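You operate a simulated robot arm through the tools that you are given. There is no shell and no other tool. Be economical: measure what you need, move in short steps, check, and stop when the job is done.

Carry out the task below with a simulated robot arm. There is one attempt and no reset: what you move stays moved.

Task
Take the green glasses on the packing table top and put it away in the front of the prop tray. Then take the white carton and put it on the purple plaque. Then turn the panel brightness dial to 2. Then put the glue refill from the light rack top on the clear front of the round table. Then take the black flash battery and put it on the teal-topped cable cover. Then put the purple card case on the mending bench top away on the middle shelf of the print cart. The order counts. Set down upright: white carton, black flash battery.

It is judged by the outcome, as a careful person would: the job done as asked, and still so three seconds after it is handed in. It fails if anything else is knocked over, pushed out of place, dropped, spilled or broken. Lids that push on must go on centred and level and be pressed home; caps that screw on are set level and turned clockwise until they are tight.

Robot
A 6-joint arm with a two-finger parallel gripper on a trunk, on a base that drives. Base frame: it is fixed to the floor where the robot stands at the start and does not move with it; the origin is under the middle of the robot, x ahead of it, y to its left, z up. Lengths are in m, angles in degrees, forces in N, time in s.
Its first joint turns from -166.0 to 166.0 degrees. Places, roughly: black flash battery [0.75, -2.75, 1]; clear front of the round table [-0.7, -3.1, 0.7]; front of the prop tray [-1.4, -3.7, 0.7]; glue refill [0.75, -2, 0.75]; green glasses (16x6x2 cm) [0.5, -0.1, 0.8]; middle shelf of the print cart [-2.1, -1.2, 0.5]; panel brightness dial [0.5, -1.1, 1]; purple card case [-4.5, 0.5, 1]; purple plaque [-2, -3, 0.75]. Payload 4.1 kg.
Tool frame: the origin (TCP) lies between the finger pads and is the grasp point; the fingertips stand 0.023 m ahead of it; z points along the fingers, y is the line along which they close. The gripper opens to 0.094 m. The fingers are 0.038 m wide and 0.01 m thick; the gripper's body (0.054 by 0.096 m) begins 0.039 m behind the TCP.
Orientation is that of the tool frame in the base frame, as a unit quaternion [x, y, z, w]. With the fingers straight down and closing along the base's y, the tool's x points along the base's -x, its y along +y and its z along -z.

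Tools
- The arm moves only by the tool play_rows. Its argument "motion" is a list of rows, each an object (a shift or turn left out is 0, a gripper value left out holds the last) with "turn": the turn, a rotation vector about the tool's x, y, z in units of 5 degrees (1.0 is 5 degrees), a list of three; "offset": the shift along the tool's x, y, z in units of 40 mm (1.0 is 40 mm), a list of three; "gripper": the finger opening in m, from 0 to 0.094. In form: [{"turn": [rx, ry, rz], "offset": [dx, dy, dz], "gripper": gripper}, ...]. A call has 1 to 10 rows; each row shifts and turns the commanded pose from where the row before left it, along the tool's axes as they then stand. A call with a number of a shift or a turn outside -1 to 1 is refused whole. A row lasts 0.2 s, in which the tool goes at most 0.05 m and 8.6 degrees; a call with a longer step from one row to the next is refused whole, and so is a gripper value outside its range. Where a pose cannot be reached the arm comes as near as it can. A force on the tool above 40 N (or 10 N above the force at the start of the call, whichever is more), or a blocked arm, ends the call early, and 0.2 s more pass. Each finger travels about 0.045 m/s and halts on what it meets, pressing with about 38 N; the grip force reading is that of the motor and also rises with nothing between the fingers. The clock runs only during rows and for 0.2 s after the last one: add rows that do not move to give the fingers time. It gives the time, the measured TCP pose, the force on the tool (base axes), the opening and the grip force at its end, in the units of the frame above (readings bear some noise), with the torque about the TCP (base axes, N m) and any sound that the robot's microphone picked up.
- Cameras (640 x 400 px; columns grow to the right, rows downward): "scene" is now at [-0.0108, 0.2, 1.4096]; the picture's right is [0.59, -0.81, 0.00], its down [-0.73, -0.53, -0.43] and it looks along [0.35, 0.26, -0.90] (base axes); focal length 223 px, centre (320, 200). "wrist" rides on the gripper at [0.086, 0.016, -0.074] in the tool frame; the picture's right is [-0.18, 0.98, 0.00], its down [-0.58, -0.11, -0.81] and it looks along [-0.79, -0.15, 0.59] (tool axes); focal length 243 px, centre (320, 200). There is no depth. A picture from a camera that has moved, and an enlarged one, comes with that camera's place and axes in the base frame and with its lens.
- capture(camera): a new picture of that camera. No time passes.
- raise_lower(by): slides the trunk up (or, below 0, down) by that many m; the arm and the scene camera ride with it, the base frame stays. It gives what a move gives, with no picture.
- drive_base(legs): drives the robot by 1 to 6 legs, each [ahead, turn to the left] in m and degrees, along the robot's own axes; the way and the turn of a leg run together, so that a leg with both is an arc; at most 1.5 m and 180 degrees a leg. The arm and the cameras ride along, it lands a little off, and it stops where it bumps. It gives what a move gives.
- head_to(pan, tilt): turns the head with the scene camera to pan (to the left, within 155 degrees either way) and tilt (down, from -29 to 69), counted from straight ahead of the robot. It gives what a move gives.
- enlarge(camera, box): a new picture of the part [left, top, right, bottom] of that camera's present view, enlarged. No time passes.
- job_done(): hands the job in; it is judged then, once.

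Go step by step. Nothing tells you exact positions but the pictures and the camera data: compare them with the known pose of the tool, close in by small moves and look again before you grip or let go. The budget is 175 turns and 126 pictures, counting those below and the enlarged ones. Unless the task says otherwise, let go and move clear before handing in, and close with one line.

The tools are called after "Request:" by a JSON object that holds its "api" and its "payload". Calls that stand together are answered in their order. play_rows: Moves the arm, as the interface text tells. Its arguments: {"type":"object","properties":{"motion":{"type":"array","items":{"type":"object","properties":{"turn":{"type":"array","items":{"type":"number"}},"offset":{"type":"array","items":{"type":"number"}},"gripper":{"type":"number"}}}}},"required":["motion"]} The other tools are called the same way: raise_lower (by) slides the trunk up or down; drive_base (legs) drives the base; head_to (pan, tilt) turns the head that bears the scene camera; capture (camera) takes a picture; enlarge (camera, box) takes an enlarged picture of a part of a camera's view; job_done () hands the job in.

At the start:

```text
t: 0.0
eef_pos: [0.3934, 0.1448, 1.0416]
tcp_rot: [0.0, 1.0, 0.0, 0.0]
contact_force: [-0.1, -1.1, -0.2]
moment: [0.01, 0.02, -0.02]
finger_gap: 0.0942
grip_force: 0.0
trunk travel left (down, up): [-0.4, 0.19]
robot x, y, heading: [-0.0003, -0.0056, -0.1]
head pan, tilt: [36.3, 64.4]
```

scene: 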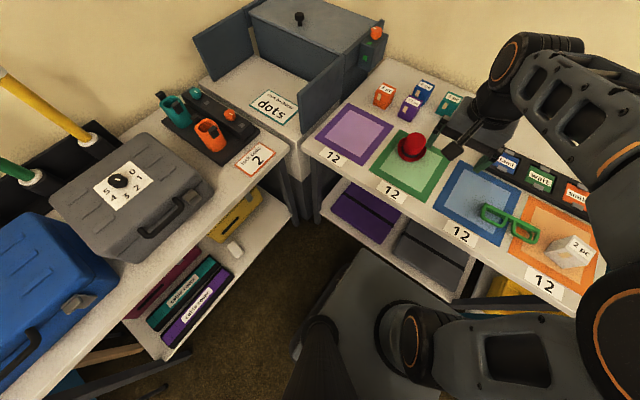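
wrist: 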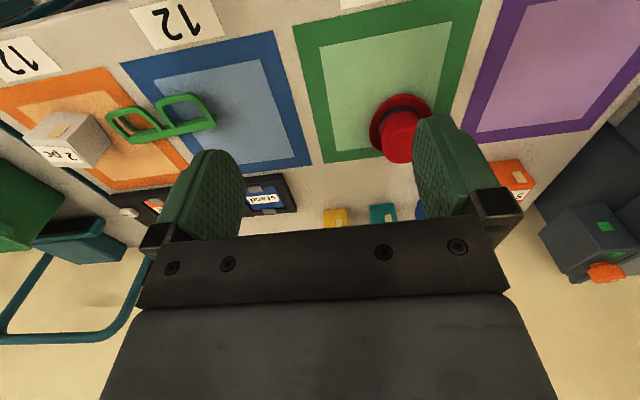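

I see the green glasses lying across the blue and orange pads, with a white box beside them. I'll take closer looks first.

Request:
{"api": "enlarge", "payload": {"camera": "wrist", "box": [0, 60, 320, 260]}}

Request:
{"api": "head_to", "payload": {"pan": -60, "tilt": 30}}

Request:
{"api": "capture", "payload": {"camera": "scene"}}

```text
2.00 times, centred on (160, 160) of wrist
camera zoom: at [0.3063, 0.1609, 1.1157], right [0.18, 0.98, 0.0], down [0.58, -0.11, 0.81], along [0.79, -0.15, -0.59], focal length 485 px, centre (640, 280)
```

zoom: 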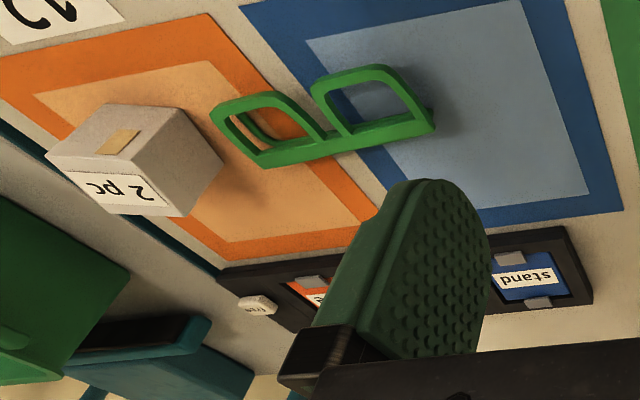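

```text
t: 1.7
eef_pos: [0.3933, 0.1444, 1.0421]
tcp_rot: [0.0, 1.0, 0.0, 0.0]
contact_force: [0.8, 0.3, -0.2]
moment: [0.02, -0.02, 0.03]
finger_gap: 0.0941
grip_force: 0.0
trunk travel left (down, up): [-0.4, 0.19]
robot x, y, heading: [0.0011, 0.0014, 0.0]
head pan, tilt: [-60.0, 30.0]
```

```text
122 pictures are left
camera scene: at [-0.015, 0.0853, 1.4567], right [-0.87, -0.5, 0.0], down [-0.25, 0.43, -0.87], along [0.43, -0.75, -0.5], focal length 223 px, centre (320, 200)
```

scene: 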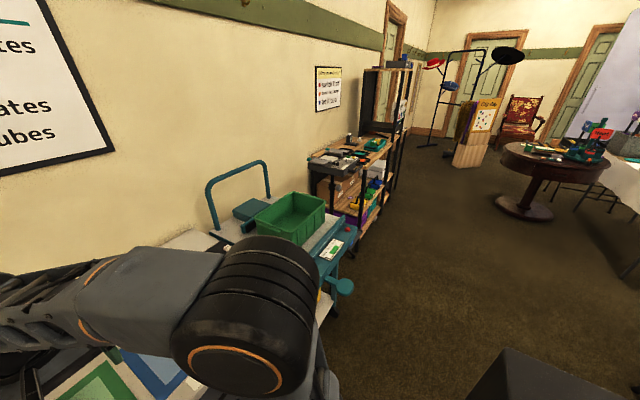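

The glasses' long axis runs along y, centred near (0.475, -0.108). I'll move over them and turn the tool by 90°.

Request:
{"api": "play_rows", "payload": {"motion": [{"offset": [0, -1, 0]}, {"offset": [0, -1, 0]}, {"offset": [0, -1, 0]}, {"offset": [0, -1, 0]}, {"offset": [0, -1, 0]}, {"offset": [0, -1, 0]}, {"offset": [-0.7, 0, 0]}, {"offset": [-0.7, -0.3, 0]}, {"offset": [-0.6, 0, 0]}, {"turn": [0, 0, 1]}]}}

Request:
{"api": "play_rows", "payload": {"motion": [{"turn": [0, 0, 1]}, {"turn": [0, 0, 1]}, {"turn": [0, 0, 1]}, {"turn": [0, 0, 1]}, {"turn": [0, 0, 1]}, {"turn": [0, 0, 1]}, {"turn": [0, 0, 1]}, {"turn": [0, 0, 1]}, {"turn": [0, 0, 1]}, {"turn": [0, 0, 1]}]}}

Request:
{"api": "play_rows", "payload": {"motion": [{"turn": [0, 0, 1]}, {"turn": [0, 0, 1]}, {"turn": [0, 0, 1]}, {"turn": [0, 0, 1]}, {"turn": [0, 0, 1]}, {"turn": [0, 0, 1]}, {"turn": [0, 0, 1]}]}}

Request:
{"api": "capture", "payload": {"camera": "wrist"}}

```text
t: 3.9
eef_pos: [0.4749, -0.1072, 1.0399]
tcp_rot: [0.043, 0.999, 0.0, 0.0]
contact_force: [0.2, -0.3, 0.5]
moment: [-0.01, -0.02, 0.01]
finger_gap: 0.094
grip_force: 0.1
trunk travel left (down, up): [-0.4, 0.19]
robot x, y, heading: [0.0003, 0.0023, 0.1]
head pan, tilt: [-60.0, 30.0]
```

```text
t: 6.1
eef_pos: [0.4731, -0.1072, 1.0408]
tcp_rot: [0.462, 0.887, -0.001, -0.001]
contact_force: [0.8, 0.0, -0.1]
moment: [0.0, -0.02, -0.01]
finger_gap: 0.0943
grip_force: 0.0
trunk travel left (down, up): [-0.4, 0.19]
robot x, y, heading: [-0.0024, -0.004, 0.2]
head pan, tilt: [-60.0, 30.0]
```

```text
t: 7.7
eef_pos: [0.4727, -0.1078, 1.0417]
tcp_rot: [0.708, 0.706, 0.0, -0.001]
contact_force: [0.2, 0.4, -0.2]
moment: [0.0, -0.01, -0.05]
finger_gap: 0.0938
grip_force: 0.0
trunk travel left (down, up): [-0.4, 0.19]
robot x, y, heading: [0.0005, -0.0013, 0.1]
head pan, tilt: [-60.0, 30.0]
```

```text
121 pictures are left
camera wrist: at [0.4893, -0.0212, 1.1161], right [0.98, -0.19, 0.0], down [-0.11, -0.58, 0.81], along [-0.15, -0.79, -0.59], focal length 243 px, centre (320, 200)
```

wrist: 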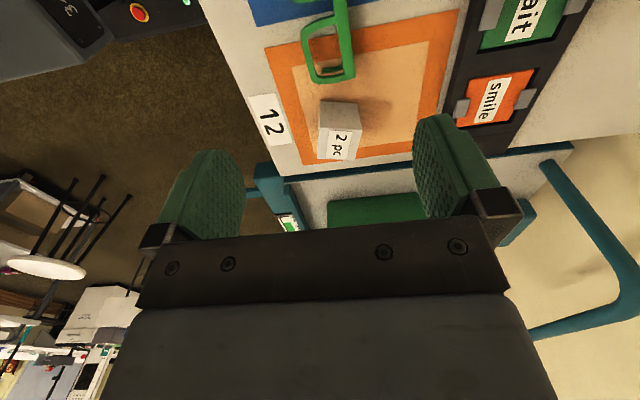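

The glasses are under the tool, turned about 4°. I'll match that angle and come down partway.

Request:
{"api": "play_rows", "payload": {"motion": [{"turn": [0, 0, -0.8]}, {"offset": [0, 0, 1]}, {"offset": [0, 0, 1]}, {"offset": [0, 0, 1]}, {"offset": [0, 0, 0.5]}, {}]}}

Request:
{"api": "capture", "payload": {"camera": "wrist"}}

```text
t: 9.1
eef_pos: [0.4738, -0.1091, 0.9024]
tcp_rot: [0.682, 0.732, 0.0, 0.0]
contact_force: [-0.2, -1.2, 0.6]
moment: [-0.01, -0.01, -0.03]
finger_gap: 0.094
grip_force: 0.1
trunk travel left (down, up): [-0.4, 0.19]
robot x, y, heading: [-0.0005, -0.0039, 0.1]
head pan, tilt: [-60.0, 30.0]
```

```text
120 pictures are left
camera wrist: at [0.4825, -0.0212, 0.9771], right [0.99, -0.11, 0.0], down [-0.07, -0.59, 0.81], along [-0.09, -0.8, -0.59], focal length 243 px, centre (320, 200)
```

wrist: 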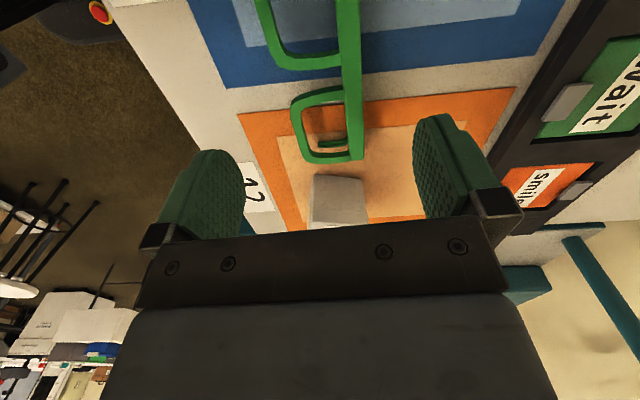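

Aligned. I'll come down to the glasses.

Request:
{"api": "play_rows", "payload": {"motion": [{"offset": [0, 0, 0.8]}, {"offset": [0, 0, 0.6]}, {"offset": [0, 0, 0.3]}, {}]}}

Request:
{"api": "capture", "payload": {"camera": "wrist"}}

```text
t: 10.1
eef_pos: [0.4738, -0.1069, 0.8329]
tcp_rot: [0.682, 0.732, 0.0, 0.0]
contact_force: [0.0, 0.5, -0.8]
moment: [-0.04, -0.05, 0.0]
finger_gap: 0.0938
grip_force: 0.0
trunk travel left (down, up): [-0.4, 0.19]
robot x, y, heading: [-0.0008, -0.0053, 0.1]
head pan, tilt: [-60.0, 30.0]
```

```text
119 pictures are left
camera wrist: at [0.4833, -0.0193, 0.9071], right [0.99, -0.11, 0.0], down [-0.07, -0.59, 0.81], along [-0.09, -0.8, -0.59], focal length 243 px, centre (320, 200)
```

wrist: 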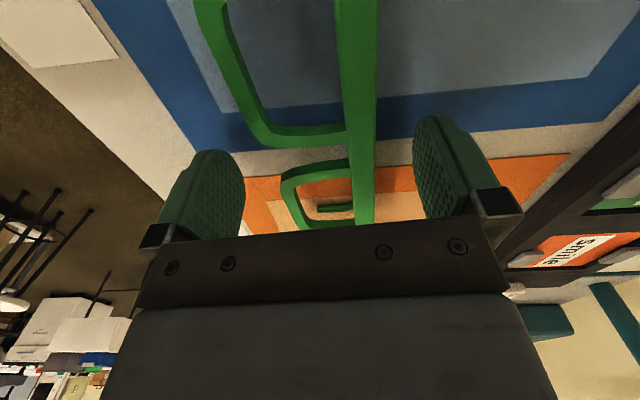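

Request:
{"api": "play_rows", "payload": {"motion": [{"offset": [-0.1, 0, 0.1]}, {"offset": [0, 0, 0.1]}, {"gripper": 0.07}, {"gripper": 0.05}, {"gripper": 0.04}, {"gripper": 0.03}, {"gripper": 0.02}, {}, {}]}}

Request:
{"api": "capture", "payload": {"camera": "wrist"}}

```text
t: 12.1
eef_pos: [0.4737, -0.1101, 0.8253]
tcp_rot: [0.682, 0.731, 0.0, 0.0]
contact_force: [-0.2, -0.4, 1.1]
moment: [0.0, -0.01, 0.02]
finger_gap: 0.0531
grip_force: 38.2
trunk travel left (down, up): [-0.4, 0.19]
robot x, y, heading: [0.0, -0.0065, -0.3]
head pan, tilt: [-60.0, 30.0]
```

```text
118 pictures are left
camera wrist: at [0.4833, -0.0235, 0.9002], right [0.99, -0.11, 0.0], down [-0.07, -0.59, 0.81], along [-0.09, -0.8, -0.59], focal length 243 px, centre (320, 200)
```

wrist: 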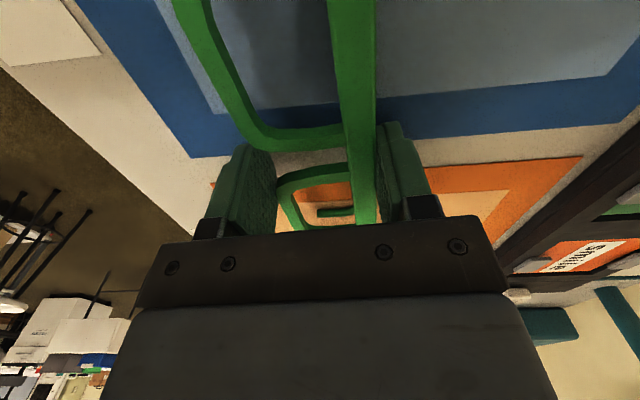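

Gripped at 0.053 m. I'll lift, then survey the room.

Request:
{"api": "play_rows", "payload": {"motion": [{"offset": [0, 0, -0.5]}, {"offset": [0, 0, -1]}, {"offset": [0, 0, -1]}, {"offset": [0, 0, -1]}, {"offset": [0, 0, -1]}, {"offset": [0, -1, 0]}, {"offset": [0, -1, 0]}, {"offset": [0, -1, 0]}, {}]}}

Request:
{"api": "head_to", "payload": {"pan": -100, "tilt": 20}}

Request:
{"api": "capture", "payload": {"camera": "scene"}}

Request:
{"api": "head_to", "payload": {"pan": -150, "tilt": 20}}

Request:
{"api": "capture", "payload": {"camera": "scene"}}

Request:
{"api": "capture", "payload": {"camera": "wrist"}}

```text
t: 14.1
eef_pos: [0.3536, -0.1206, 1.0036]
tcp_rot: [0.683, 0.731, 0.0, -0.001]
contact_force: [0.2, -0.3, -0.7]
moment: [0.01, 0.0, -0.02]
finger_gap: 0.0533
grip_force: 38.2
trunk travel left (down, up): [-0.4, 0.19]
robot x, y, heading: [-0.0033, -0.0027, 0.2]
head pan, tilt: [-60.0, 30.0]
```

```text
t: 15.2
eef_pos: [0.3535, -0.1201, 1.0044]
tcp_rot: [0.682, 0.732, 0.0, 0.0]
contact_force: [0.0, -0.4, -0.7]
moment: [0.03, 0.0, -0.02]
finger_gap: 0.0527
grip_force: 38.1
trunk travel left (down, up): [-0.4, 0.19]
robot x, y, heading: [0.0016, -0.0029, -0.0]
head pan, tilt: [-100.0, 20.0]
```

```text
117 pictures are left
camera scene: at [-0.0763, 0.0718, 1.4727], right [-0.98, 0.17, 0.0], down [0.06, 0.34, -0.94], along [-0.16, -0.93, -0.34], focal length 223 px, centre (320, 200)
```

scene: 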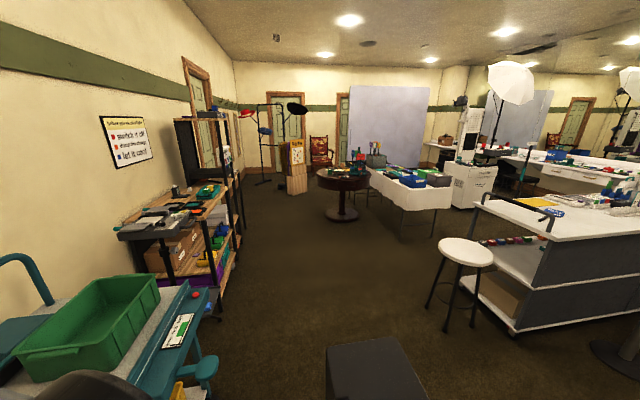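

```text
t: 16.4
eef_pos: [0.3552, -0.1215, 1.0036]
tcp_rot: [0.682, 0.732, 0.0, -0.001]
contact_force: [-1.0, -0.7, -0.3]
moment: [-0.02, 0.01, 0.01]
finger_gap: 0.053
grip_force: 37.9
trunk travel left (down, up): [-0.4, 0.19]
robot x, y, heading: [0.0017, -0.0015, -0.1]
head pan, tilt: [-150.0, 20.0]
```

```text
116 pictures are left
camera scene: at [-0.1408, 0.1169, 1.4727], right [-0.5, 0.87, 0.0], down [0.3, 0.17, -0.94], along [-0.81, -0.47, -0.34], focal length 223 px, centre (320, 200)
```

scene: 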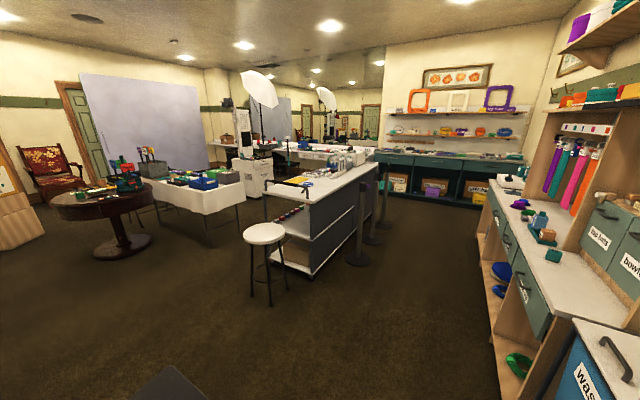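

```text
115 pictures are left
camera wrist: at [0.3639, -0.0328, 1.0782], right [0.99, -0.11, 0.0], down [-0.07, -0.59, 0.81], along [-0.09, -0.8, -0.59], focal length 243 px, centre (320, 200)
```

wrist: 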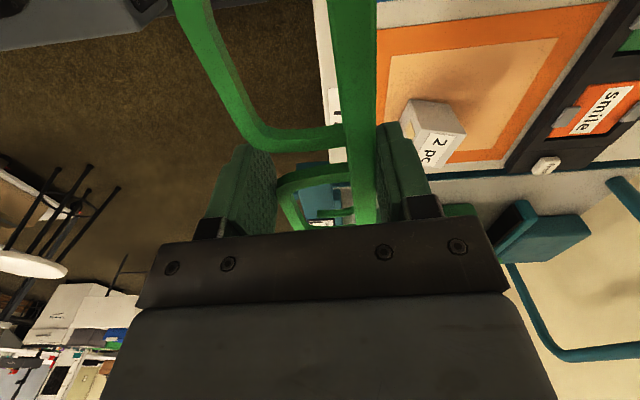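

I have a rough map: a white-clothed table with the trays near (-1.5, -3), the round table near (-0.8, -3), and a stool near (-1.25, -1.0). I'll back away and drive towards the clothed table.

Request:
{"api": "drive_base", "payload": {"legs": [[-0.4, 0], [0, -105.5], [0.9, 0], [0.8, 0]]}}

Request:
{"api": "head_to", "payload": {"pan": 0, "tilt": 25}}

Request:
{"api": "capture", "payload": {"camera": "scene"}}

```text
t: 31.5
eef_pos: [-1.001, -1.9766, 1.0037]
tcp_rot: [0.997, -0.077, 0.0, 0.001]
contact_force: [1.0, -0.4, -0.9]
moment: [0.02, -0.01, 0.02]
finger_gap: 0.0531
grip_force: 37.5
trunk travel left (down, up): [-0.4, 0.19]
robot x, y, heading: [-0.8062, -1.6544, -102.8]
head pan, tilt: [-150.0, 20.0]
```

```text
t: 33.8
eef_pos: [-0.9993, -1.976, 1.003]
tcp_rot: [0.997, -0.077, 0.001, 0.0]
contact_force: [0.5, -0.4, -1.3]
moment: [-0.01, 0.02, -0.03]
finger_gap: 0.053
grip_force: 38.3
trunk travel left (down, up): [-0.4, 0.19]
robot x, y, heading: [-0.8081, -1.6575, -103.0]
head pan, tilt: [0.0, 25.0]
```

```text
114 pictures are left
camera scene: at [-0.6509, -1.7265, 1.4647], right [-0.97, 0.22, 0.0], down [0.09, 0.41, -0.91], along [-0.2, -0.88, -0.42], focal length 223 px, centre (320, 200)
```

scene: 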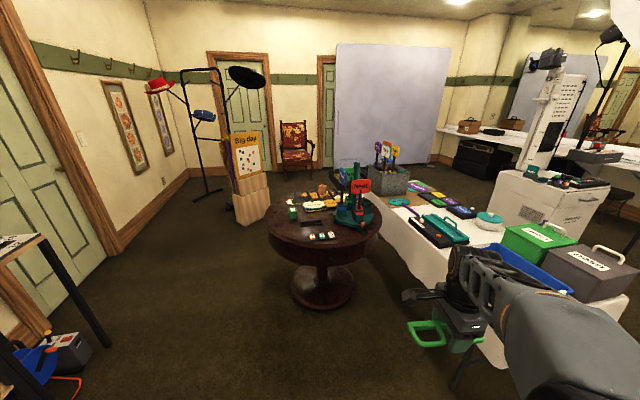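

Request:
{"api": "enlarge", "payload": {"camera": "scene", "box": [370, 120, 640, 300]}}

Request:
{"api": "enlarge", "payload": {"camera": "scene", "box": [250, 130, 430, 270]}}

```text
2.22 times, centred on (505, 210) of scene
camera zoom: at [-0.6509, -1.7265, 1.4647], right [-0.97, 0.22, 0.0], down [0.09, 0.41, -0.91], along [-0.2, -0.88, -0.42], focal length 495 px, centre (-91, 178)
```

zoom: 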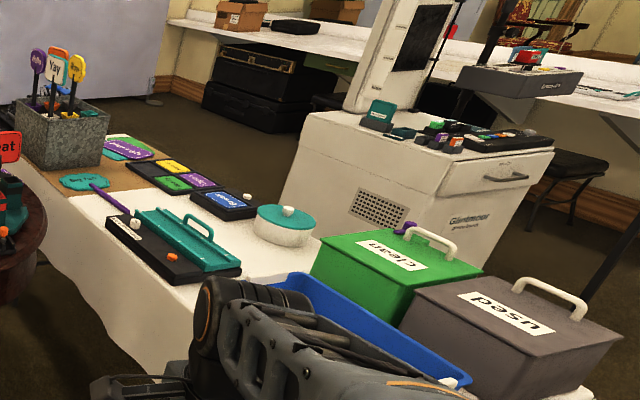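

```text
2.86 times, centred on (340, 200) of scene
camera zoom: at [-0.6509, -1.7265, 1.4647], right [-0.97, 0.22, 0.0], down [0.09, 0.41, -0.91], along [-0.2, -0.88, -0.42], focal length 636 px, centre (263, 200)
```

zoom: 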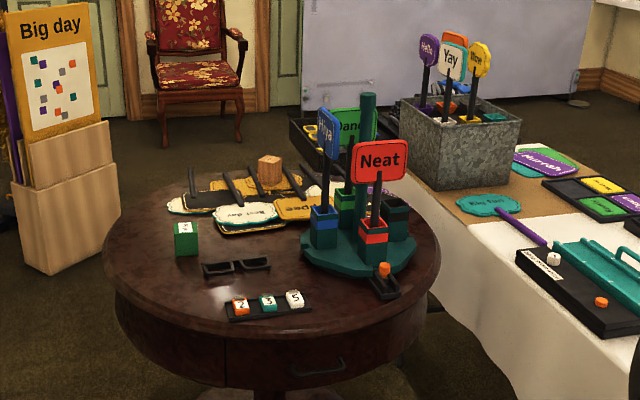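

The prop tray seems to lie behind the round table, near (-1.4, -3.7). I'll drive round the left side of the round table for a view.

Request:
{"api": "drive_base", "payload": {"legs": [[0, 60.4], [1.1, 0], [0, -47.4], [1.2, 0]]}}

Request:
{"api": "head_to", "payload": {"pan": -80, "tilt": 25}}

Request:
{"api": "capture", "payload": {"camera": "scene"}}

```text
t: 49.9
eef_pos: [-0.0707, -3.9377, 1.0036]
tcp_rot: [0.999, 0.05, 0.0, -0.001]
contact_force: [0.4, 0.3, 0.1]
moment: [-0.03, 0.0, -0.02]
finger_gap: 0.0532
grip_force: 37.2
trunk travel left (down, up): [-0.4, 0.19]
robot x, y, heading: [0.0333, -3.5811, -88.4]
head pan, tilt: [0.0, 25.0]
```

```text
t: 51.4
eef_pos: [-0.0704, -3.9368, 1.004]
tcp_rot: [0.999, 0.05, 0.0, 0.001]
contact_force: [0.2, -0.4, 0.4]
moment: [-0.01, 0.0, -0.02]
finger_gap: 0.0535
grip_force: 38.3
trunk travel left (down, up): [-0.4, 0.19]
robot x, y, heading: [0.0382, -3.5814, -88.3]
head pan, tilt: [-80.0, 25.0]
```

```text
111 pictures are left
camera scene: at [0.1109, -3.5333, 1.4647], right [-0.2, 0.98, 0.0], down [0.41, 0.09, -0.91], along [-0.89, -0.18, -0.42], focal length 223 px, centre (320, 200)
```

scene: 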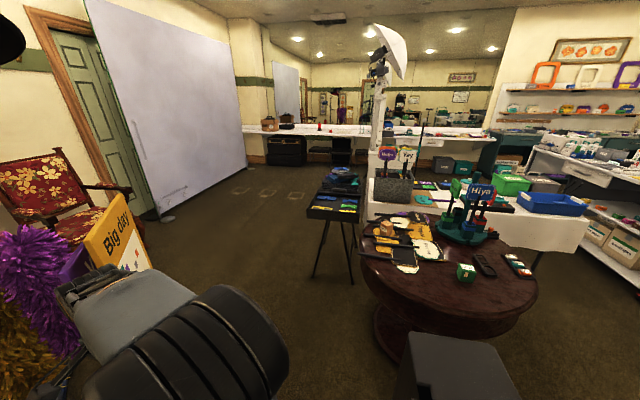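

Request:
{"api": "enlarge", "payload": {"camera": "scene", "box": [280, 140, 440, 240]}}

Request:
{"api": "enlarge", "payload": {"camera": "scene", "box": [360, 170, 600, 320]}}

```text
4.00 times, centred on (360, 190) of scene
camera zoom: at [0.1109, -3.5333, 1.4647], right [-0.2, 0.98, 0.0], down [0.41, 0.09, -0.91], along [-0.89, -0.18, -0.42], focal length 891 px, centre (160, 240)
```

zoom: 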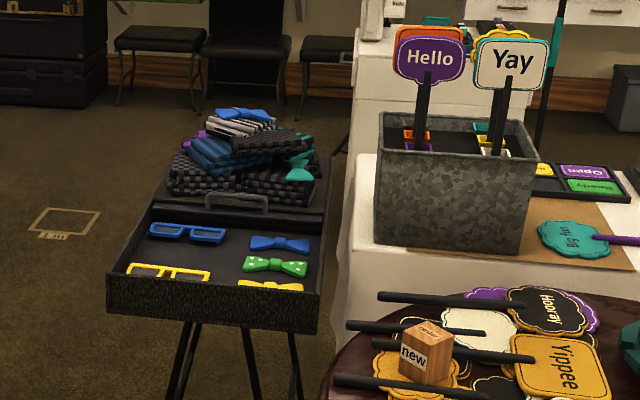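

```text
2.67 times, centred on (480, 245) of scene
camera zoom: at [0.1109, -3.5333, 1.4647], right [-0.2, 0.98, 0.0], down [0.41, 0.09, -0.91], along [-0.89, -0.18, -0.42], focal length 594 px, centre (-107, 80)
```

zoom: 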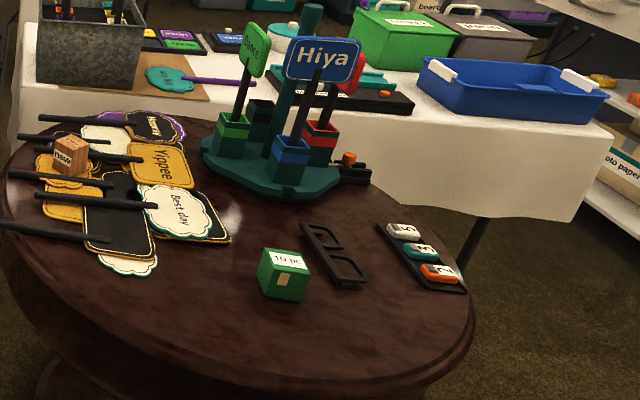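

The prop tray is on a stand, front edge near x = -1.28, spanning y from -3.9 to -3.53. I'll drive up facing it, clear of the round table.

Request:
{"api": "drive_base", "payload": {"legs": [[0, -74.2], [0.8, 0], [0, -17.5]]}}

Request:
{"api": "head_to", "payload": {"pan": -10, "tilt": 50}}

Request:
{"api": "capture", "payload": {"camera": "scene"}}

Request:
{"api": "capture", "payload": {"camera": "wrist"}}

```text
t: 59.9
eef_pos: [-1.0794, -3.6988, 1.0035]
tcp_rot: [0.73, -0.684, 0.0, 0.001]
contact_force: [0.2, -0.3, -0.9]
moment: [0.01, -0.04, 0.01]
finger_gap: 0.0529
grip_force: 37.8
trunk travel left (down, up): [-0.4, 0.19]
robot x, y, heading: [-0.7238, -3.8236, 179.6]
head pan, tilt: [-80.0, 25.0]
```

```text
t: 61.3
eef_pos: [-1.0795, -3.6986, 1.0031]
tcp_rot: [0.729, -0.684, 0.0, 0.0]
contact_force: [0.9, 0.3, -0.4]
moment: [-0.01, -0.03, -0.01]
finger_gap: 0.0533
grip_force: 38.2
trunk travel left (down, up): [-0.4, 0.19]
robot x, y, heading: [-0.725, -3.8184, 179.6]
head pan, tilt: [-10.0, 50.0]
```

```text
108 pictures are left
camera scene: at [-0.7427, -3.9729, 1.4272], right [0.18, 0.98, 0.0], down [0.75, -0.14, -0.64], along [-0.63, 0.12, -0.77], focal length 223 px, centre (320, 200)
```

scene: 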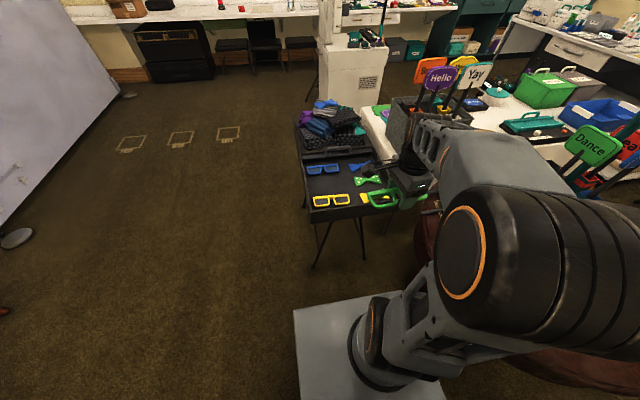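

```text
107 pictures are left
camera wrist: at [-1.0905, -3.7863, 1.0782], right [-0.99, 0.12, 0.0], down [0.07, 0.59, 0.81], along [0.1, 0.8, -0.59], focal length 243 px, centre (320, 200)
```

wrist: 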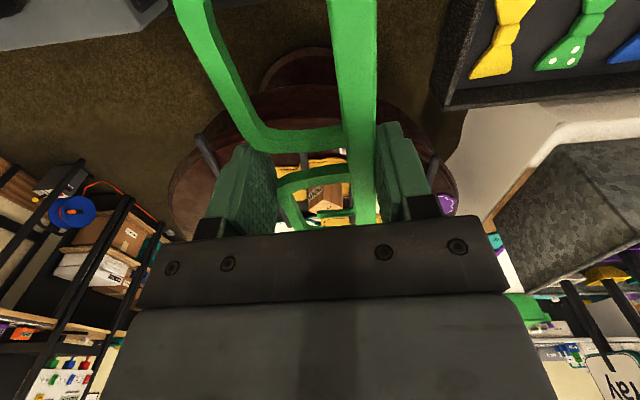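

Request:
{"api": "enlarge", "payload": {"camera": "scene", "box": [280, 90, 440, 230]}}

```text
2.86 times, centred on (360, 160) of scene
camera zoom: at [-0.7427, -3.9729, 1.4272], right [0.18, 0.98, 0.0], down [0.75, -0.14, -0.64], along [-0.63, 0.12, -0.77], focal length 636 px, centre (206, 314)
```

zoom: 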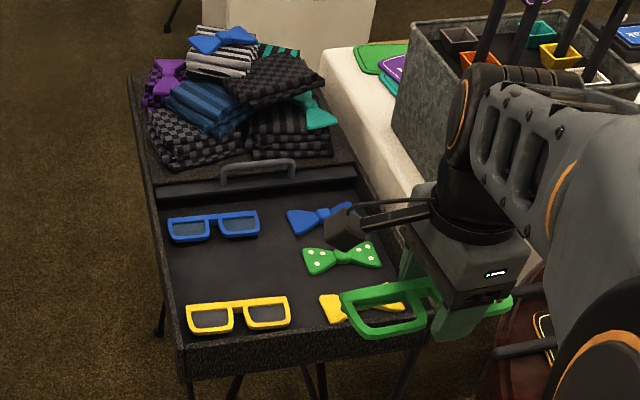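

The tray's front has a free slot between the blue and the yellow glasses, around (-1.427, -3.81), in the row with the green bow tie. I'll swing the arm there, align the yaw, and edge forward.

Request:
{"api": "play_rows", "payload": {"motion": [{"offset": [1, 0, 0]}, {"offset": [1, 0, 0]}, {"offset": [0.7, 0, 0]}, {"turn": [0, 0, 0.7]}, {"turn": [0, 0, 0.7]}, {}]}}

Request:
{"api": "drive_base", "payload": {"legs": [[0.19, 0]]}}

Request:
{"api": "head_to", "payload": {"pan": 0, "tilt": 60}}

Request:
{"api": "capture", "payload": {"camera": "scene"}}

Request:
{"api": "capture", "payload": {"camera": "wrist"}}

```text
t: 62.7
eef_pos: [-1.0737, -3.8069, 1.0038]
tcp_rot: [-0.686, 0.728, 0.0, -0.001]
contact_force: [0.7, 0.0, -0.5]
moment: [0.0, 0.0, 0.04]
finger_gap: 0.0534
grip_force: 37.2
trunk travel left (down, up): [-0.4, 0.19]
robot x, y, heading: [-0.7267, -3.8191, 179.8]
head pan, tilt: [-10.0, 50.0]
```

```text
t: 64.3
eef_pos: [-1.2622, -3.8073, 1.0028]
tcp_rot: [-0.686, 0.727, 0.0, 0.0]
contact_force: [0.3, 1.0, -1.0]
moment: [0.0, 0.0, 0.03]
finger_gap: 0.0531
grip_force: 38.6
trunk travel left (down, up): [-0.4, 0.19]
robot x, y, heading: [-0.9143, -3.8188, 179.7]
head pan, tilt: [-10.0, 50.0]
```

```text
t: 65.0
eef_pos: [-1.2621, -3.8077, 1.0038]
tcp_rot: [-0.687, 0.727, 0.0, -0.001]
contact_force: [-0.1, 0.3, 0.0]
moment: [0.03, 0.01, -0.03]
finger_gap: 0.0531
grip_force: 37.9
trunk travel left (down, up): [-0.4, 0.19]
robot x, y, heading: [-0.917, -3.8192, 179.8]
head pan, tilt: [0.0, 60.0]
```

```text
105 pictures are left
camera scene: at [-0.923, -3.9853, 1.4146], right [0.01, 1.0, 0.0], down [0.87, 0.0, -0.5], along [-0.5, 0.0, -0.87], focal length 223 px, centre (320, 200)
```

scene: 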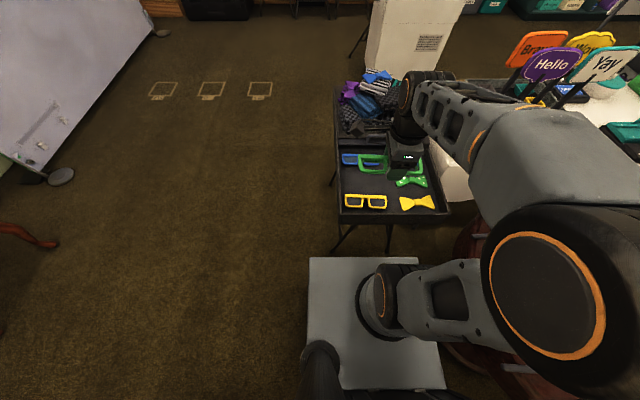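

```text
104 pictures are left
camera wrist: at [-1.2842, -3.8924, 1.0782], right [-0.97, 0.24, 0.0], down [0.14, 0.57, 0.81], along [0.19, 0.78, -0.59], focal length 243 px, centre (320, 200)
```

wrist: 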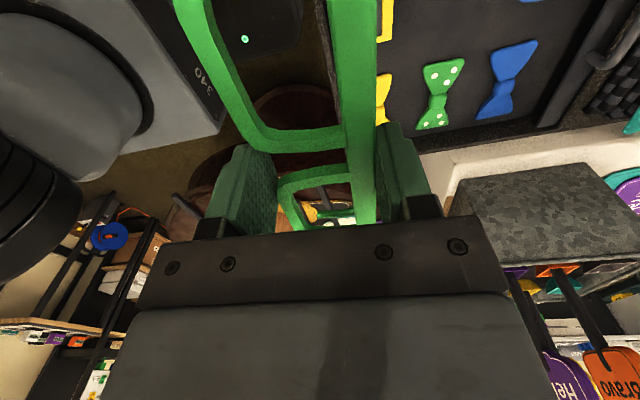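

Tray yaw is close to zero, so I'll undo about 3° and extend over the free slot at (-1.424, -3.812).

Request:
{"api": "play_rows", "payload": {"motion": [{"turn": [0, 0, -0.6]}, {"offset": [0, 1, 0]}, {"offset": [0, 1, 0]}, {"offset": [0, 1, 0]}, {"offset": [0, 1, 0]}, {"offset": [0, 0, 1]}, {"offset": [0, 0, 1]}, {"offset": [0, 0, 1]}, {}]}}

Request:
{"api": "enlarge", "payload": {"camera": "scene", "box": [320, 130, 480, 230]}}

Request:
{"api": "capture", "payload": {"camera": "wrist"}}

```text
t: 67.0
eef_pos: [-1.4261, -3.8072, 0.8838]
tcp_rot: [-0.705, 0.709, 0.0, 0.0]
contact_force: [0.3, -1.1, -0.2]
moment: [0.01, -0.01, -0.01]
finger_gap: 0.053
grip_force: 38.4
trunk travel left (down, up): [-0.4, 0.19]
robot x, y, heading: [-0.9146, -3.8215, 179.7]
head pan, tilt: [0.0, 60.0]
```

```text
4.00 times, centred on (400, 180) of scene
camera zoom: at [-0.9233, -3.9854, 1.4146], right [0.01, 1.0, 0.0], down [0.87, 0.0, -0.5], along [-0.5, 0.0, -0.87], focal length 891 px, centre (0, 280)
```

zoom: 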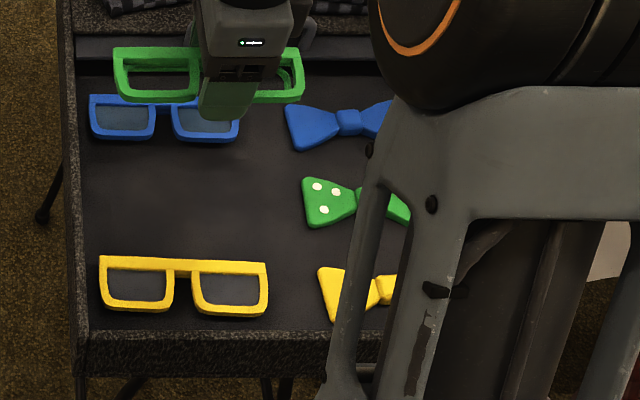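

```text
102 pictures are left
camera wrist: at [-1.4426, -3.8928, 0.9587], right [-0.98, 0.19, 0.0], down [0.11, 0.58, 0.81], along [0.15, 0.79, -0.59], focal length 243 px, centre (320, 200)
```

wrist: 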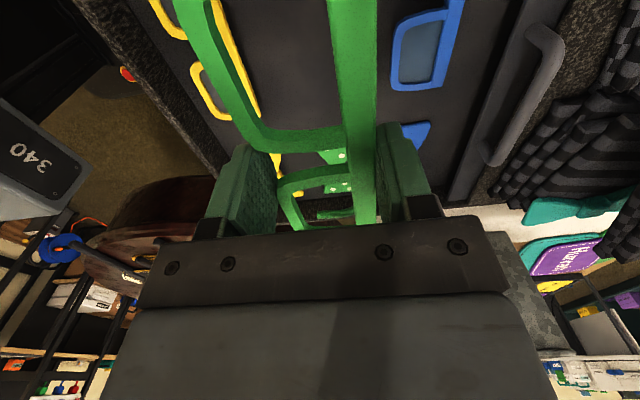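

Well lined up over the free slot. Descending further.

Request:
{"api": "play_rows", "payload": {"motion": [{"offset": [0, 0, 1]}, {"offset": [0, 0, 1]}, {"offset": [0, 0, 0.8]}, {}]}}

Request:
{"api": "enlarge", "payload": {"camera": "scene", "box": [320, 130, 480, 230]}}

Request:
{"api": "capture", "payload": {"camera": "wrist"}}

```text
t: 68.0
eef_pos: [-1.4243, -3.8072, 0.7707]
tcp_rot: [-0.705, 0.709, 0.0, -0.001]
contact_force: [-0.8, 0.3, -1.4]
moment: [0.02, 0.01, -0.02]
finger_gap: 0.0531
grip_force: 37.9
trunk travel left (down, up): [-0.4, 0.19]
robot x, y, heading: [-0.915, -3.8201, 180.0]
head pan, tilt: [0.0, 60.0]
```

```text
4.00 times, centred on (400, 180) of scene
camera zoom: at [-0.9232, -3.9854, 1.4146], right [0.01, 1.0, 0.0], down [0.87, 0.0, -0.5], along [-0.5, 0.0, -0.87], focal length 891 px, centre (0, 280)
```

zoom: 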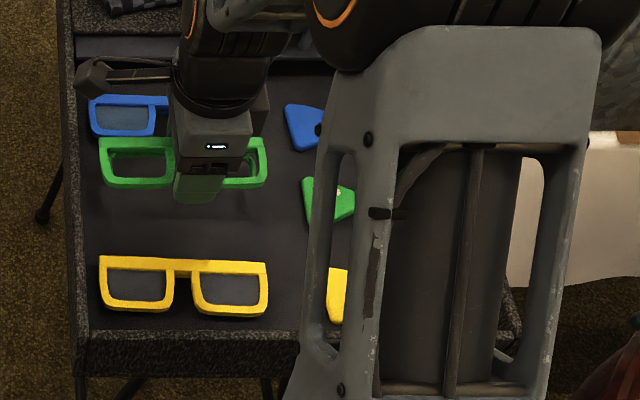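

```text
100 pictures are left
camera wrist: at [-1.441, -3.8937, 0.8455], right [-0.98, 0.19, 0.0], down [0.11, 0.58, 0.81], along [0.15, 0.79, -0.59], focal length 243 px, centre (320, 200)
```

wrist: 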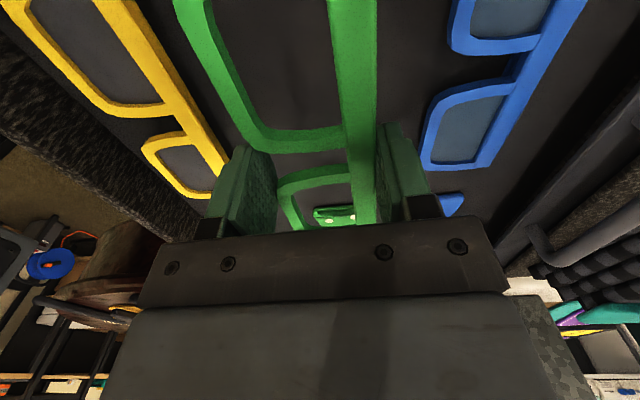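

Request:
{"api": "play_rows", "payload": {"motion": [{"offset": [0, 0, 0.5]}, {"offset": [0, 0, 0.4]}, {"offset": [0, 0, 0.15]}, {}]}}

Request:
{"api": "enlarge", "payload": {"camera": "scene", "box": [320, 130, 480, 230]}}

```text
t: 69.0
eef_pos: [-1.4233, -3.8062, 0.7292]
tcp_rot: [-0.705, 0.709, 0.001, -0.001]
contact_force: [0.3, -0.8, 0.3]
moment: [0.01, -0.02, 0.04]
finger_gap: 0.0528
grip_force: 37.7
trunk travel left (down, up): [-0.4, 0.19]
robot x, y, heading: [-0.913, -3.8168, 179.7]
head pan, tilt: [0.0, 60.0]
```

```text
4.00 times, centred on (400, 180) of scene
camera zoom: at [-0.923, -3.9854, 1.4146], right [0.01, 1.0, 0.0], down [0.87, 0.0, -0.5], along [-0.5, 0.0, -0.87], focal length 891 px, centre (0, 280)
```

zoom: 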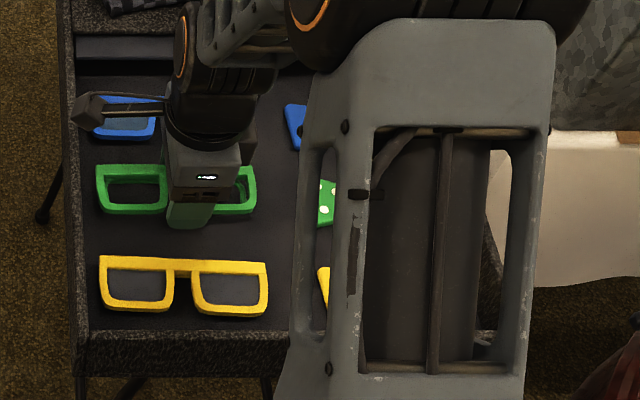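

Request:
{"api": "play_rows", "payload": {"motion": [{"offset": [0, 0, 0.1]}, {"offset": [0, 0, 0.1]}, {}]}}

Request:
{"api": "play_rows", "payload": {"motion": [{"offset": [0, 0, 0.08]}, {"offset": [0, 0, 0.07]}, {}]}}

```text
t: 69.8
eef_pos: [-1.4226, -3.8066, 0.7223]
tcp_rot: [-0.705, 0.709, 0.0, -0.001]
contact_force: [1.6, 0.7, 5.6]
moment: [-0.25, -0.08, 0.08]
finger_gap: 0.0531
grip_force: 37.9
trunk travel left (down, up): [-0.4, 0.19]
robot x, y, heading: [-0.9181, -3.8162, 179.9]
head pan, tilt: [0.0, 60.0]
```

```text
t: 70.3
eef_pos: [-1.4247, -3.8064, 0.7212]
tcp_rot: [-0.706, 0.709, 0.004, -0.003]
contact_force: [6.0, 0.3, 22.0]
moment: [-0.18, -0.64, 0.06]
finger_gap: 0.053
grip_force: 37.7
trunk travel left (down, up): [-0.4, 0.19]
robot x, y, heading: [-0.9159, -3.817, 179.9]
head pan, tilt: [0.0, 60.0]
stopped in row 2: the force on the tool passed its limit (the readings are from after the stop); the commanded pose is now the measured one
```

Contact with the tray floor. Opening and lifting clear.

Request:
{"api": "play_rows", "payload": {"motion": [{"offset": [0, 0, -0.03], "gripper": 0.072}, {}, {}, {"offset": [0, 0, -0.5]}, {"offset": [0, 0, -1]}, {"offset": [0, 0, -1]}, {"offset": [0, 0, -1]}, {"offset": [0, 0, -1]}, {"offset": [0, 0, -1]}]}}

Request:
{"api": "enlarge", "payload": {"camera": "scene", "box": [320, 130, 480, 230]}}

```text
t: 72.3
eef_pos: [-1.4223, -3.8056, 0.9395]
tcp_rot: [-0.705, 0.709, 0.001, -0.001]
contact_force: [0.1, -0.3, -0.6]
moment: [0.01, -0.02, 0.05]
finger_gap: 0.0719
grip_force: 0.1
trunk travel left (down, up): [-0.4, 0.19]
robot x, y, heading: [-0.9156, -3.8184, 179.7]
head pan, tilt: [0.0, 60.0]
```

```text
4.00 times, centred on (400, 180) of scene
camera zoom: at [-0.9229, -3.9854, 1.4145], right [0.01, 1.0, 0.0], down [0.87, 0.0, -0.5], along [-0.5, 0.0, -0.87], focal length 891 px, centre (0, 280)
```

zoom: 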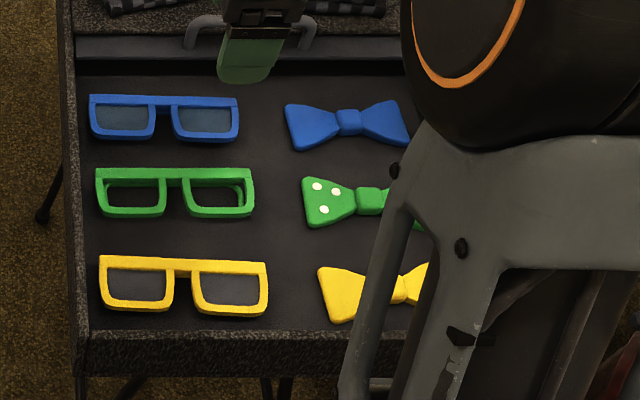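

The glasses are in place. Next I'll retract the arm and look for the purple plaque, around (-2, -3).

Request:
{"api": "play_rows", "payload": {"motion": [{"offset": [0, -1, 0]}, {"offset": [0, -1, 0]}, {"offset": [0, -1, 0]}, {"offset": [0, -1, 0]}]}}

Request:
{"api": "drive_base", "payload": {"legs": [[-0.5, 0]]}}

Request:
{"api": "head_to", "payload": {"pan": -40, "tilt": 25}}

Request:
{"api": "capture", "payload": {"camera": "scene"}}

```text
t: 73.3
eef_pos: [-1.2636, -3.8078, 0.9394]
tcp_rot: [-0.706, 0.708, 0.001, -0.002]
contact_force: [-0.2, -0.5, 0.0]
moment: [0.03, 0.0, 0.01]
finger_gap: 0.0721
grip_force: 0.0
trunk travel left (down, up): [-0.4, 0.19]
robot x, y, heading: [-0.9158, -3.8146, 180.0]
head pan, tilt: [0.0, 60.0]
```

```text
t: 76.3
eef_pos: [-0.7612, -3.8091, 0.94]
tcp_rot: [-0.707, 0.708, 0.002, -0.002]
contact_force: [-0.1, 0.1, 0.2]
moment: [-0.04, 0.02, 0.0]
finger_gap: 0.072
grip_force: 0.0
trunk travel left (down, up): [-0.4, 0.19]
robot x, y, heading: [-0.411, -3.8201, 179.9]
head pan, tilt: [0.0, 60.0]
```

```text
t: 77.3
eef_pos: [-0.7606, -3.81, 0.9391]
tcp_rot: [-0.706, 0.708, 0.002, -0.001]
contact_force: [-0.8, 0.5, 1.4]
moment: [0.01, -0.03, 0.01]
finger_gap: 0.0722
grip_force: 0.1
trunk travel left (down, up): [-0.4, 0.19]
robot x, y, heading: [-0.4156, -3.8211, 179.8]
head pan, tilt: [-40.0, 25.0]
```

```text
97 pictures are left
camera scene: at [-0.4233, -3.9281, 1.4646], right [0.64, 0.76, 0.0], down [0.32, -0.27, -0.91], along [-0.69, 0.58, -0.42], focal length 223 px, centre (320, 200)
```

scene: 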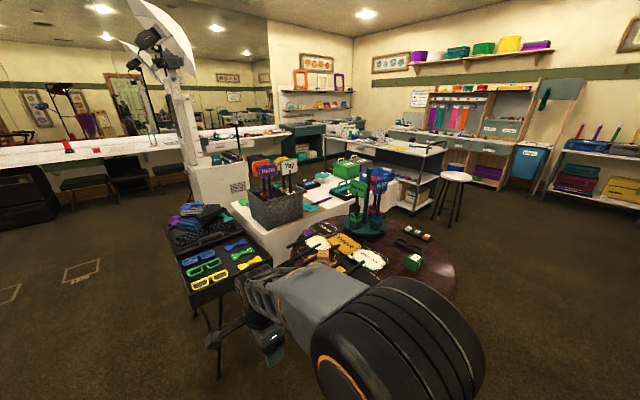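

The purple plaque appears to be the "Open" square on the clothed table, near (-1.94, -2.98). The white carton is the one on the packing table, so I'll drive back and look at the light rack on the way.

Request:
{"api": "drive_base", "payload": {"legs": [[-0.41, 0], [0, -90], [1.5, 0]]}}

Request:
{"api": "head_to", "payload": {"pan": -90, "tilt": 30}}

Request:
{"api": "capture", "payload": {"camera": "scene"}}

Request:
{"api": "head_to", "payload": {"pan": 75, "tilt": 20}}

Request:
{"api": "capture", "payload": {"camera": "scene"}}

```text
t: 90.7
eef_pos: [-0.0111, -1.9871, 0.9403]
tcp_rot: [-0.007, 1.0, 0.003, 0.0]
contact_force: [-0.4, 1.0, -0.5]
moment: [0.0, -0.03, -0.01]
finger_gap: 0.0719
grip_force: 0.0
trunk travel left (down, up): [-0.4, 0.19]
robot x, y, heading: [-0.0165, -2.3376, 91.0]
head pan, tilt: [-40.0, 25.0]
```

```text
t: 91.8
eef_pos: [-0.0112, -1.9876, 0.9399]
tcp_rot: [-0.007, 1.0, 0.003, 0.0]
contact_force: [0.2, 0.9, 0.3]
moment: [-0.02, -0.01, -0.02]
finger_gap: 0.072
grip_force: 0.3
trunk travel left (down, up): [-0.4, 0.19]
robot x, y, heading: [-0.0163, -2.3378, 91.1]
head pan, tilt: [-90.0, 30.0]
```

```text
96 pictures are left
camera scene: at [-0.0922, -2.3977, 1.4567], right [0.01, -1.0, 0.0], down [-0.5, -0.01, -0.87], along [0.87, 0.01, -0.5], focal length 223 px, centre (320, 200)
```

scene: 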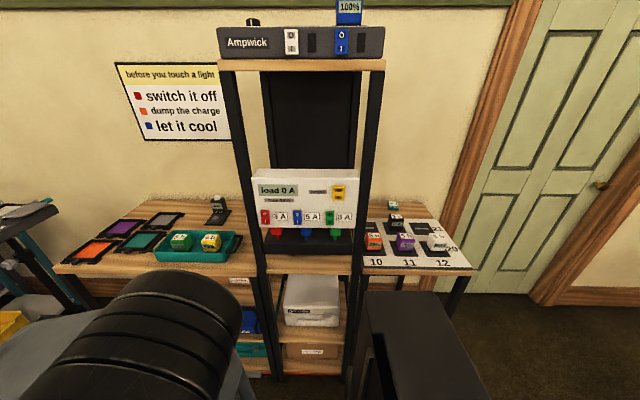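

```text
t: 94.4
eef_pos: [-0.0112, -1.9871, 0.9381]
tcp_rot: [-0.007, 1.0, 0.003, 0.0]
contact_force: [0.3, 0.4, -0.2]
moment: [0.04, -0.01, 0.04]
finger_gap: 0.0721
grip_force: 0.0
trunk travel left (down, up): [-0.4, 0.19]
robot x, y, heading: [-0.0171, -2.3326, 90.9]
head pan, tilt: [75.0, 20.0]
```

```text
95 pictures are left
camera scene: at [-0.2729, -2.376, 1.4727], right [0.25, 0.97, 0.0], down [0.33, -0.08, -0.94], along [-0.91, 0.23, -0.34], focal length 223 px, centre (320, 200)
```

scene: 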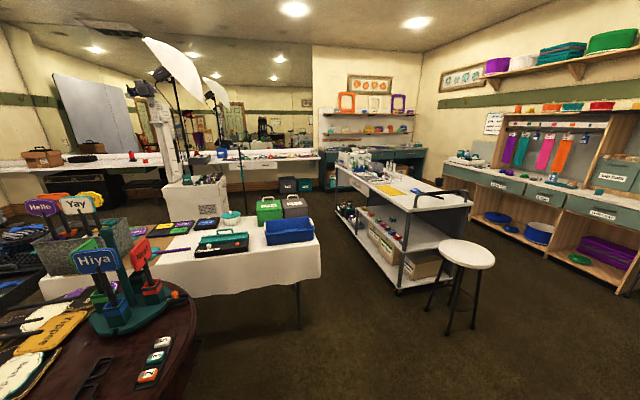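

Request:
{"api": "head_to", "payload": {"pan": -90, "tilt": 30}}

Request:
{"api": "enlarge", "payload": {"camera": "scene", "box": [350, 180, 490, 280]}}

Request:
{"api": "enlarge", "payload": {"camera": "scene", "box": [40, 160, 360, 300]}}

```text
t: 96.9
eef_pos: [-0.012, -1.9873, 0.9392]
tcp_rot: [-0.007, 1.0, 0.003, -0.001]
contact_force: [0.1, 0.4, -0.8]
moment: [-0.02, 0.01, 0.02]
finger_gap: 0.0718
grip_force: 0.0
trunk travel left (down, up): [-0.4, 0.19]
robot x, y, heading: [-0.0158, -2.3361, 91.1]
head pan, tilt: [-90.0, 30.0]
```

```text
4.00 times, centred on (420, 230) of scene
camera zoom: at [-0.0922, -2.3977, 1.4567], right [0.01, -1.0, 0.0], down [-0.5, -0.01, -0.87], along [0.87, 0.01, -0.5], focal length 891 px, centre (-80, 80)
```

zoom: 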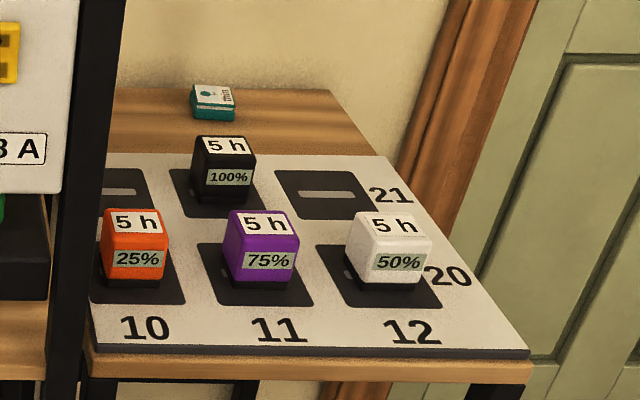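

```text
2.00 times, centred on (200, 230) of scene
camera zoom: at [-0.0922, -2.3977, 1.4567], right [0.01, -1.0, 0.0], down [-0.5, -0.01, -0.87], along [0.87, 0.01, -0.5], focal length 446 px, centre (560, 140)
```

zoom: 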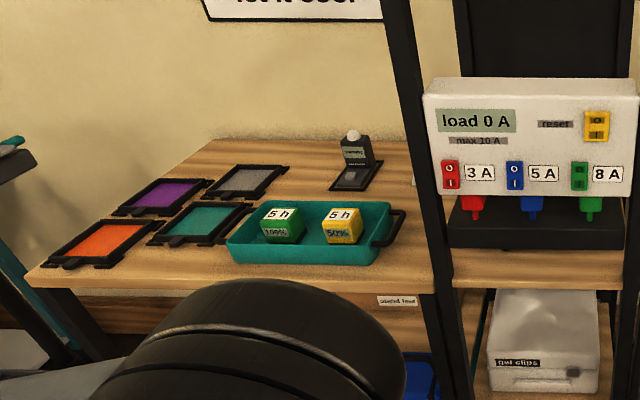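

The black flash battery is in the charger row at the right of the rack. On to the packing table for the white carton.

Request:
{"api": "drive_base", "payload": {"legs": [[0, 11.7], [1.5, 0], [0, -12.8], [0.6, 0], [0, -90], [0.3, 0]]}}

Request:
{"api": "head_to", "payload": {"pan": -5, "tilt": 50}}

Request:
{"api": "capture", "payload": {"camera": "scene"}}

Request:
{"api": "capture", "payload": {"camera": "wrist"}}

```text
t: 114.3
eef_pos: [0.319, -0.2801, 0.9406]
tcp_rot: [0.71, 0.704, 0.001, 0.002]
contact_force: [-0.4, -0.1, 0.4]
moment: [0.0, -0.01, 0.01]
finger_gap: 0.0719
grip_force: 0.0
trunk travel left (down, up): [-0.4, 0.19]
robot x, y, heading: [-0.0274, -0.2657, -0.4]
head pan, tilt: [-90.0, 30.0]
```

```text
t: 115.9
eef_pos: [0.3187, -0.2811, 0.9397]
tcp_rot: [0.71, 0.704, 0.001, 0.002]
contact_force: [0.3, -0.6, -0.2]
moment: [0.01, -0.03, 0.01]
finger_gap: 0.0717
grip_force: 0.1
trunk travel left (down, up): [-0.4, 0.19]
robot x, y, heading: [-0.0294, -0.2655, -0.9]
head pan, tilt: [-5.0, 50.0]
```

```text
92 pictures are left
camera scene: at [-0.012, -0.1081, 1.4272], right [-0.1, -1.0, 0.0], down [-0.76, 0.07, -0.64], along [0.64, -0.06, -0.77], focal length 223 px, centre (320, 200)
```

scene: 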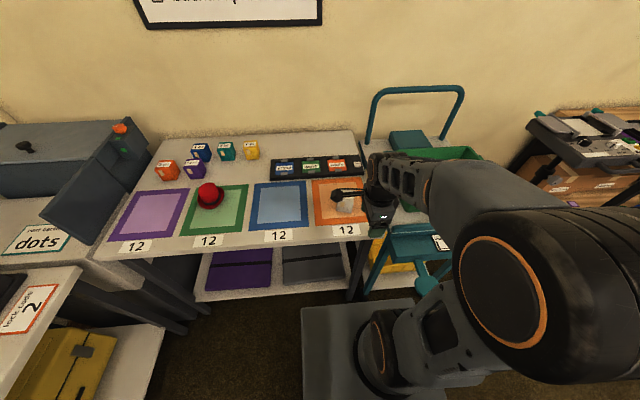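

```text
91 pictures are left
camera wrist: at [0.3348, -0.1937, 1.0143], right [0.98, -0.19, 0.01], down [-0.12, -0.58, 0.81], along [-0.15, -0.79, -0.59], focal length 243 px, centre (320, 200)
```

wrist: 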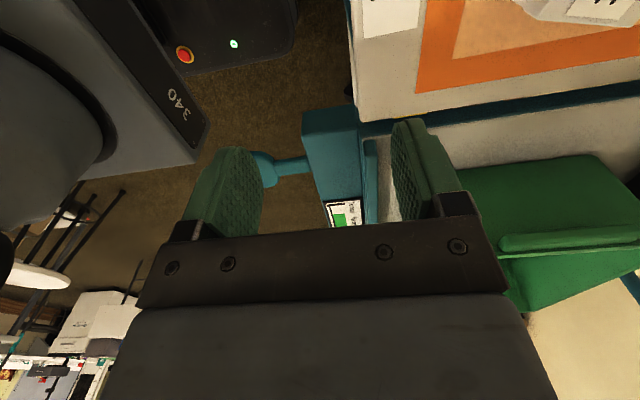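

The white carton stands on the orange pad at about (0.46, -0.22). I'll raise the tool and shift left for a proper view.

Request:
{"api": "play_rows", "payload": {"motion": [{"offset": [0, 0, -1]}, {"offset": [0, 0, -1]}, {"offset": [1, 0, 0]}, {"offset": [1, 0, 0]}, {"offset": [0, 1, 0]}, {"offset": [0, 1, 0]}, {"offset": [0, 1, 0]}, {}]}}

Request:
{"api": "capture", "payload": {"camera": "wrist"}}

Request:
{"api": "enlarge", "payload": {"camera": "scene", "box": [240, 140, 420, 260]}}

```text
t: 117.7
eef_pos: [0.4403, -0.2008, 1.0208]
tcp_rot: [0.71, 0.704, 0.001, 0.002]
contact_force: [0.0, -0.1, 0.1]
moment: [-0.02, 0.03, 0.01]
finger_gap: 0.0719
grip_force: 0.0
trunk travel left (down, up): [-0.4, 0.19]
robot x, y, heading: [-0.0265, -0.2663, -0.5]
head pan, tilt: [-5.0, 50.0]
```

```text
90 pictures are left
camera wrist: at [0.4562, -0.1147, 1.0952], right [0.98, -0.19, 0.0], down [-0.12, -0.58, 0.81], along [-0.15, -0.79, -0.59], focal length 243 px, centre (320, 200)
```

wrist: 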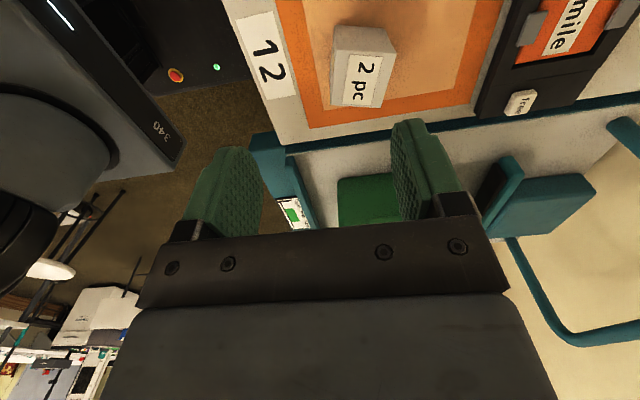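

```text
3.33 times, centred on (330, 200) of scene
camera zoom: at [-0.0116, -0.108, 1.4271], right [-0.1, -1.0, 0.0], down [-0.76, 0.07, -0.64], along [0.64, -0.06, -0.77], focal length 743 px, centre (287, 200)
```

zoom: 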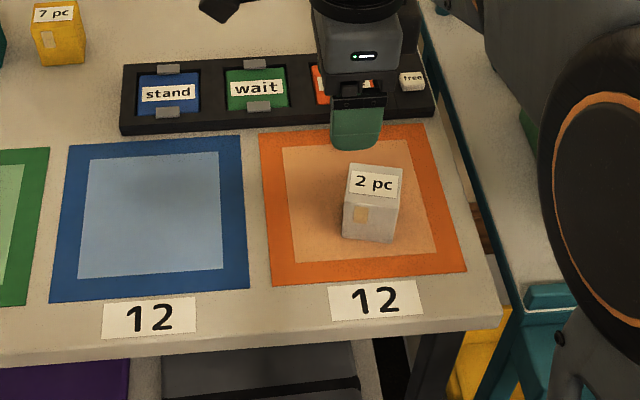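

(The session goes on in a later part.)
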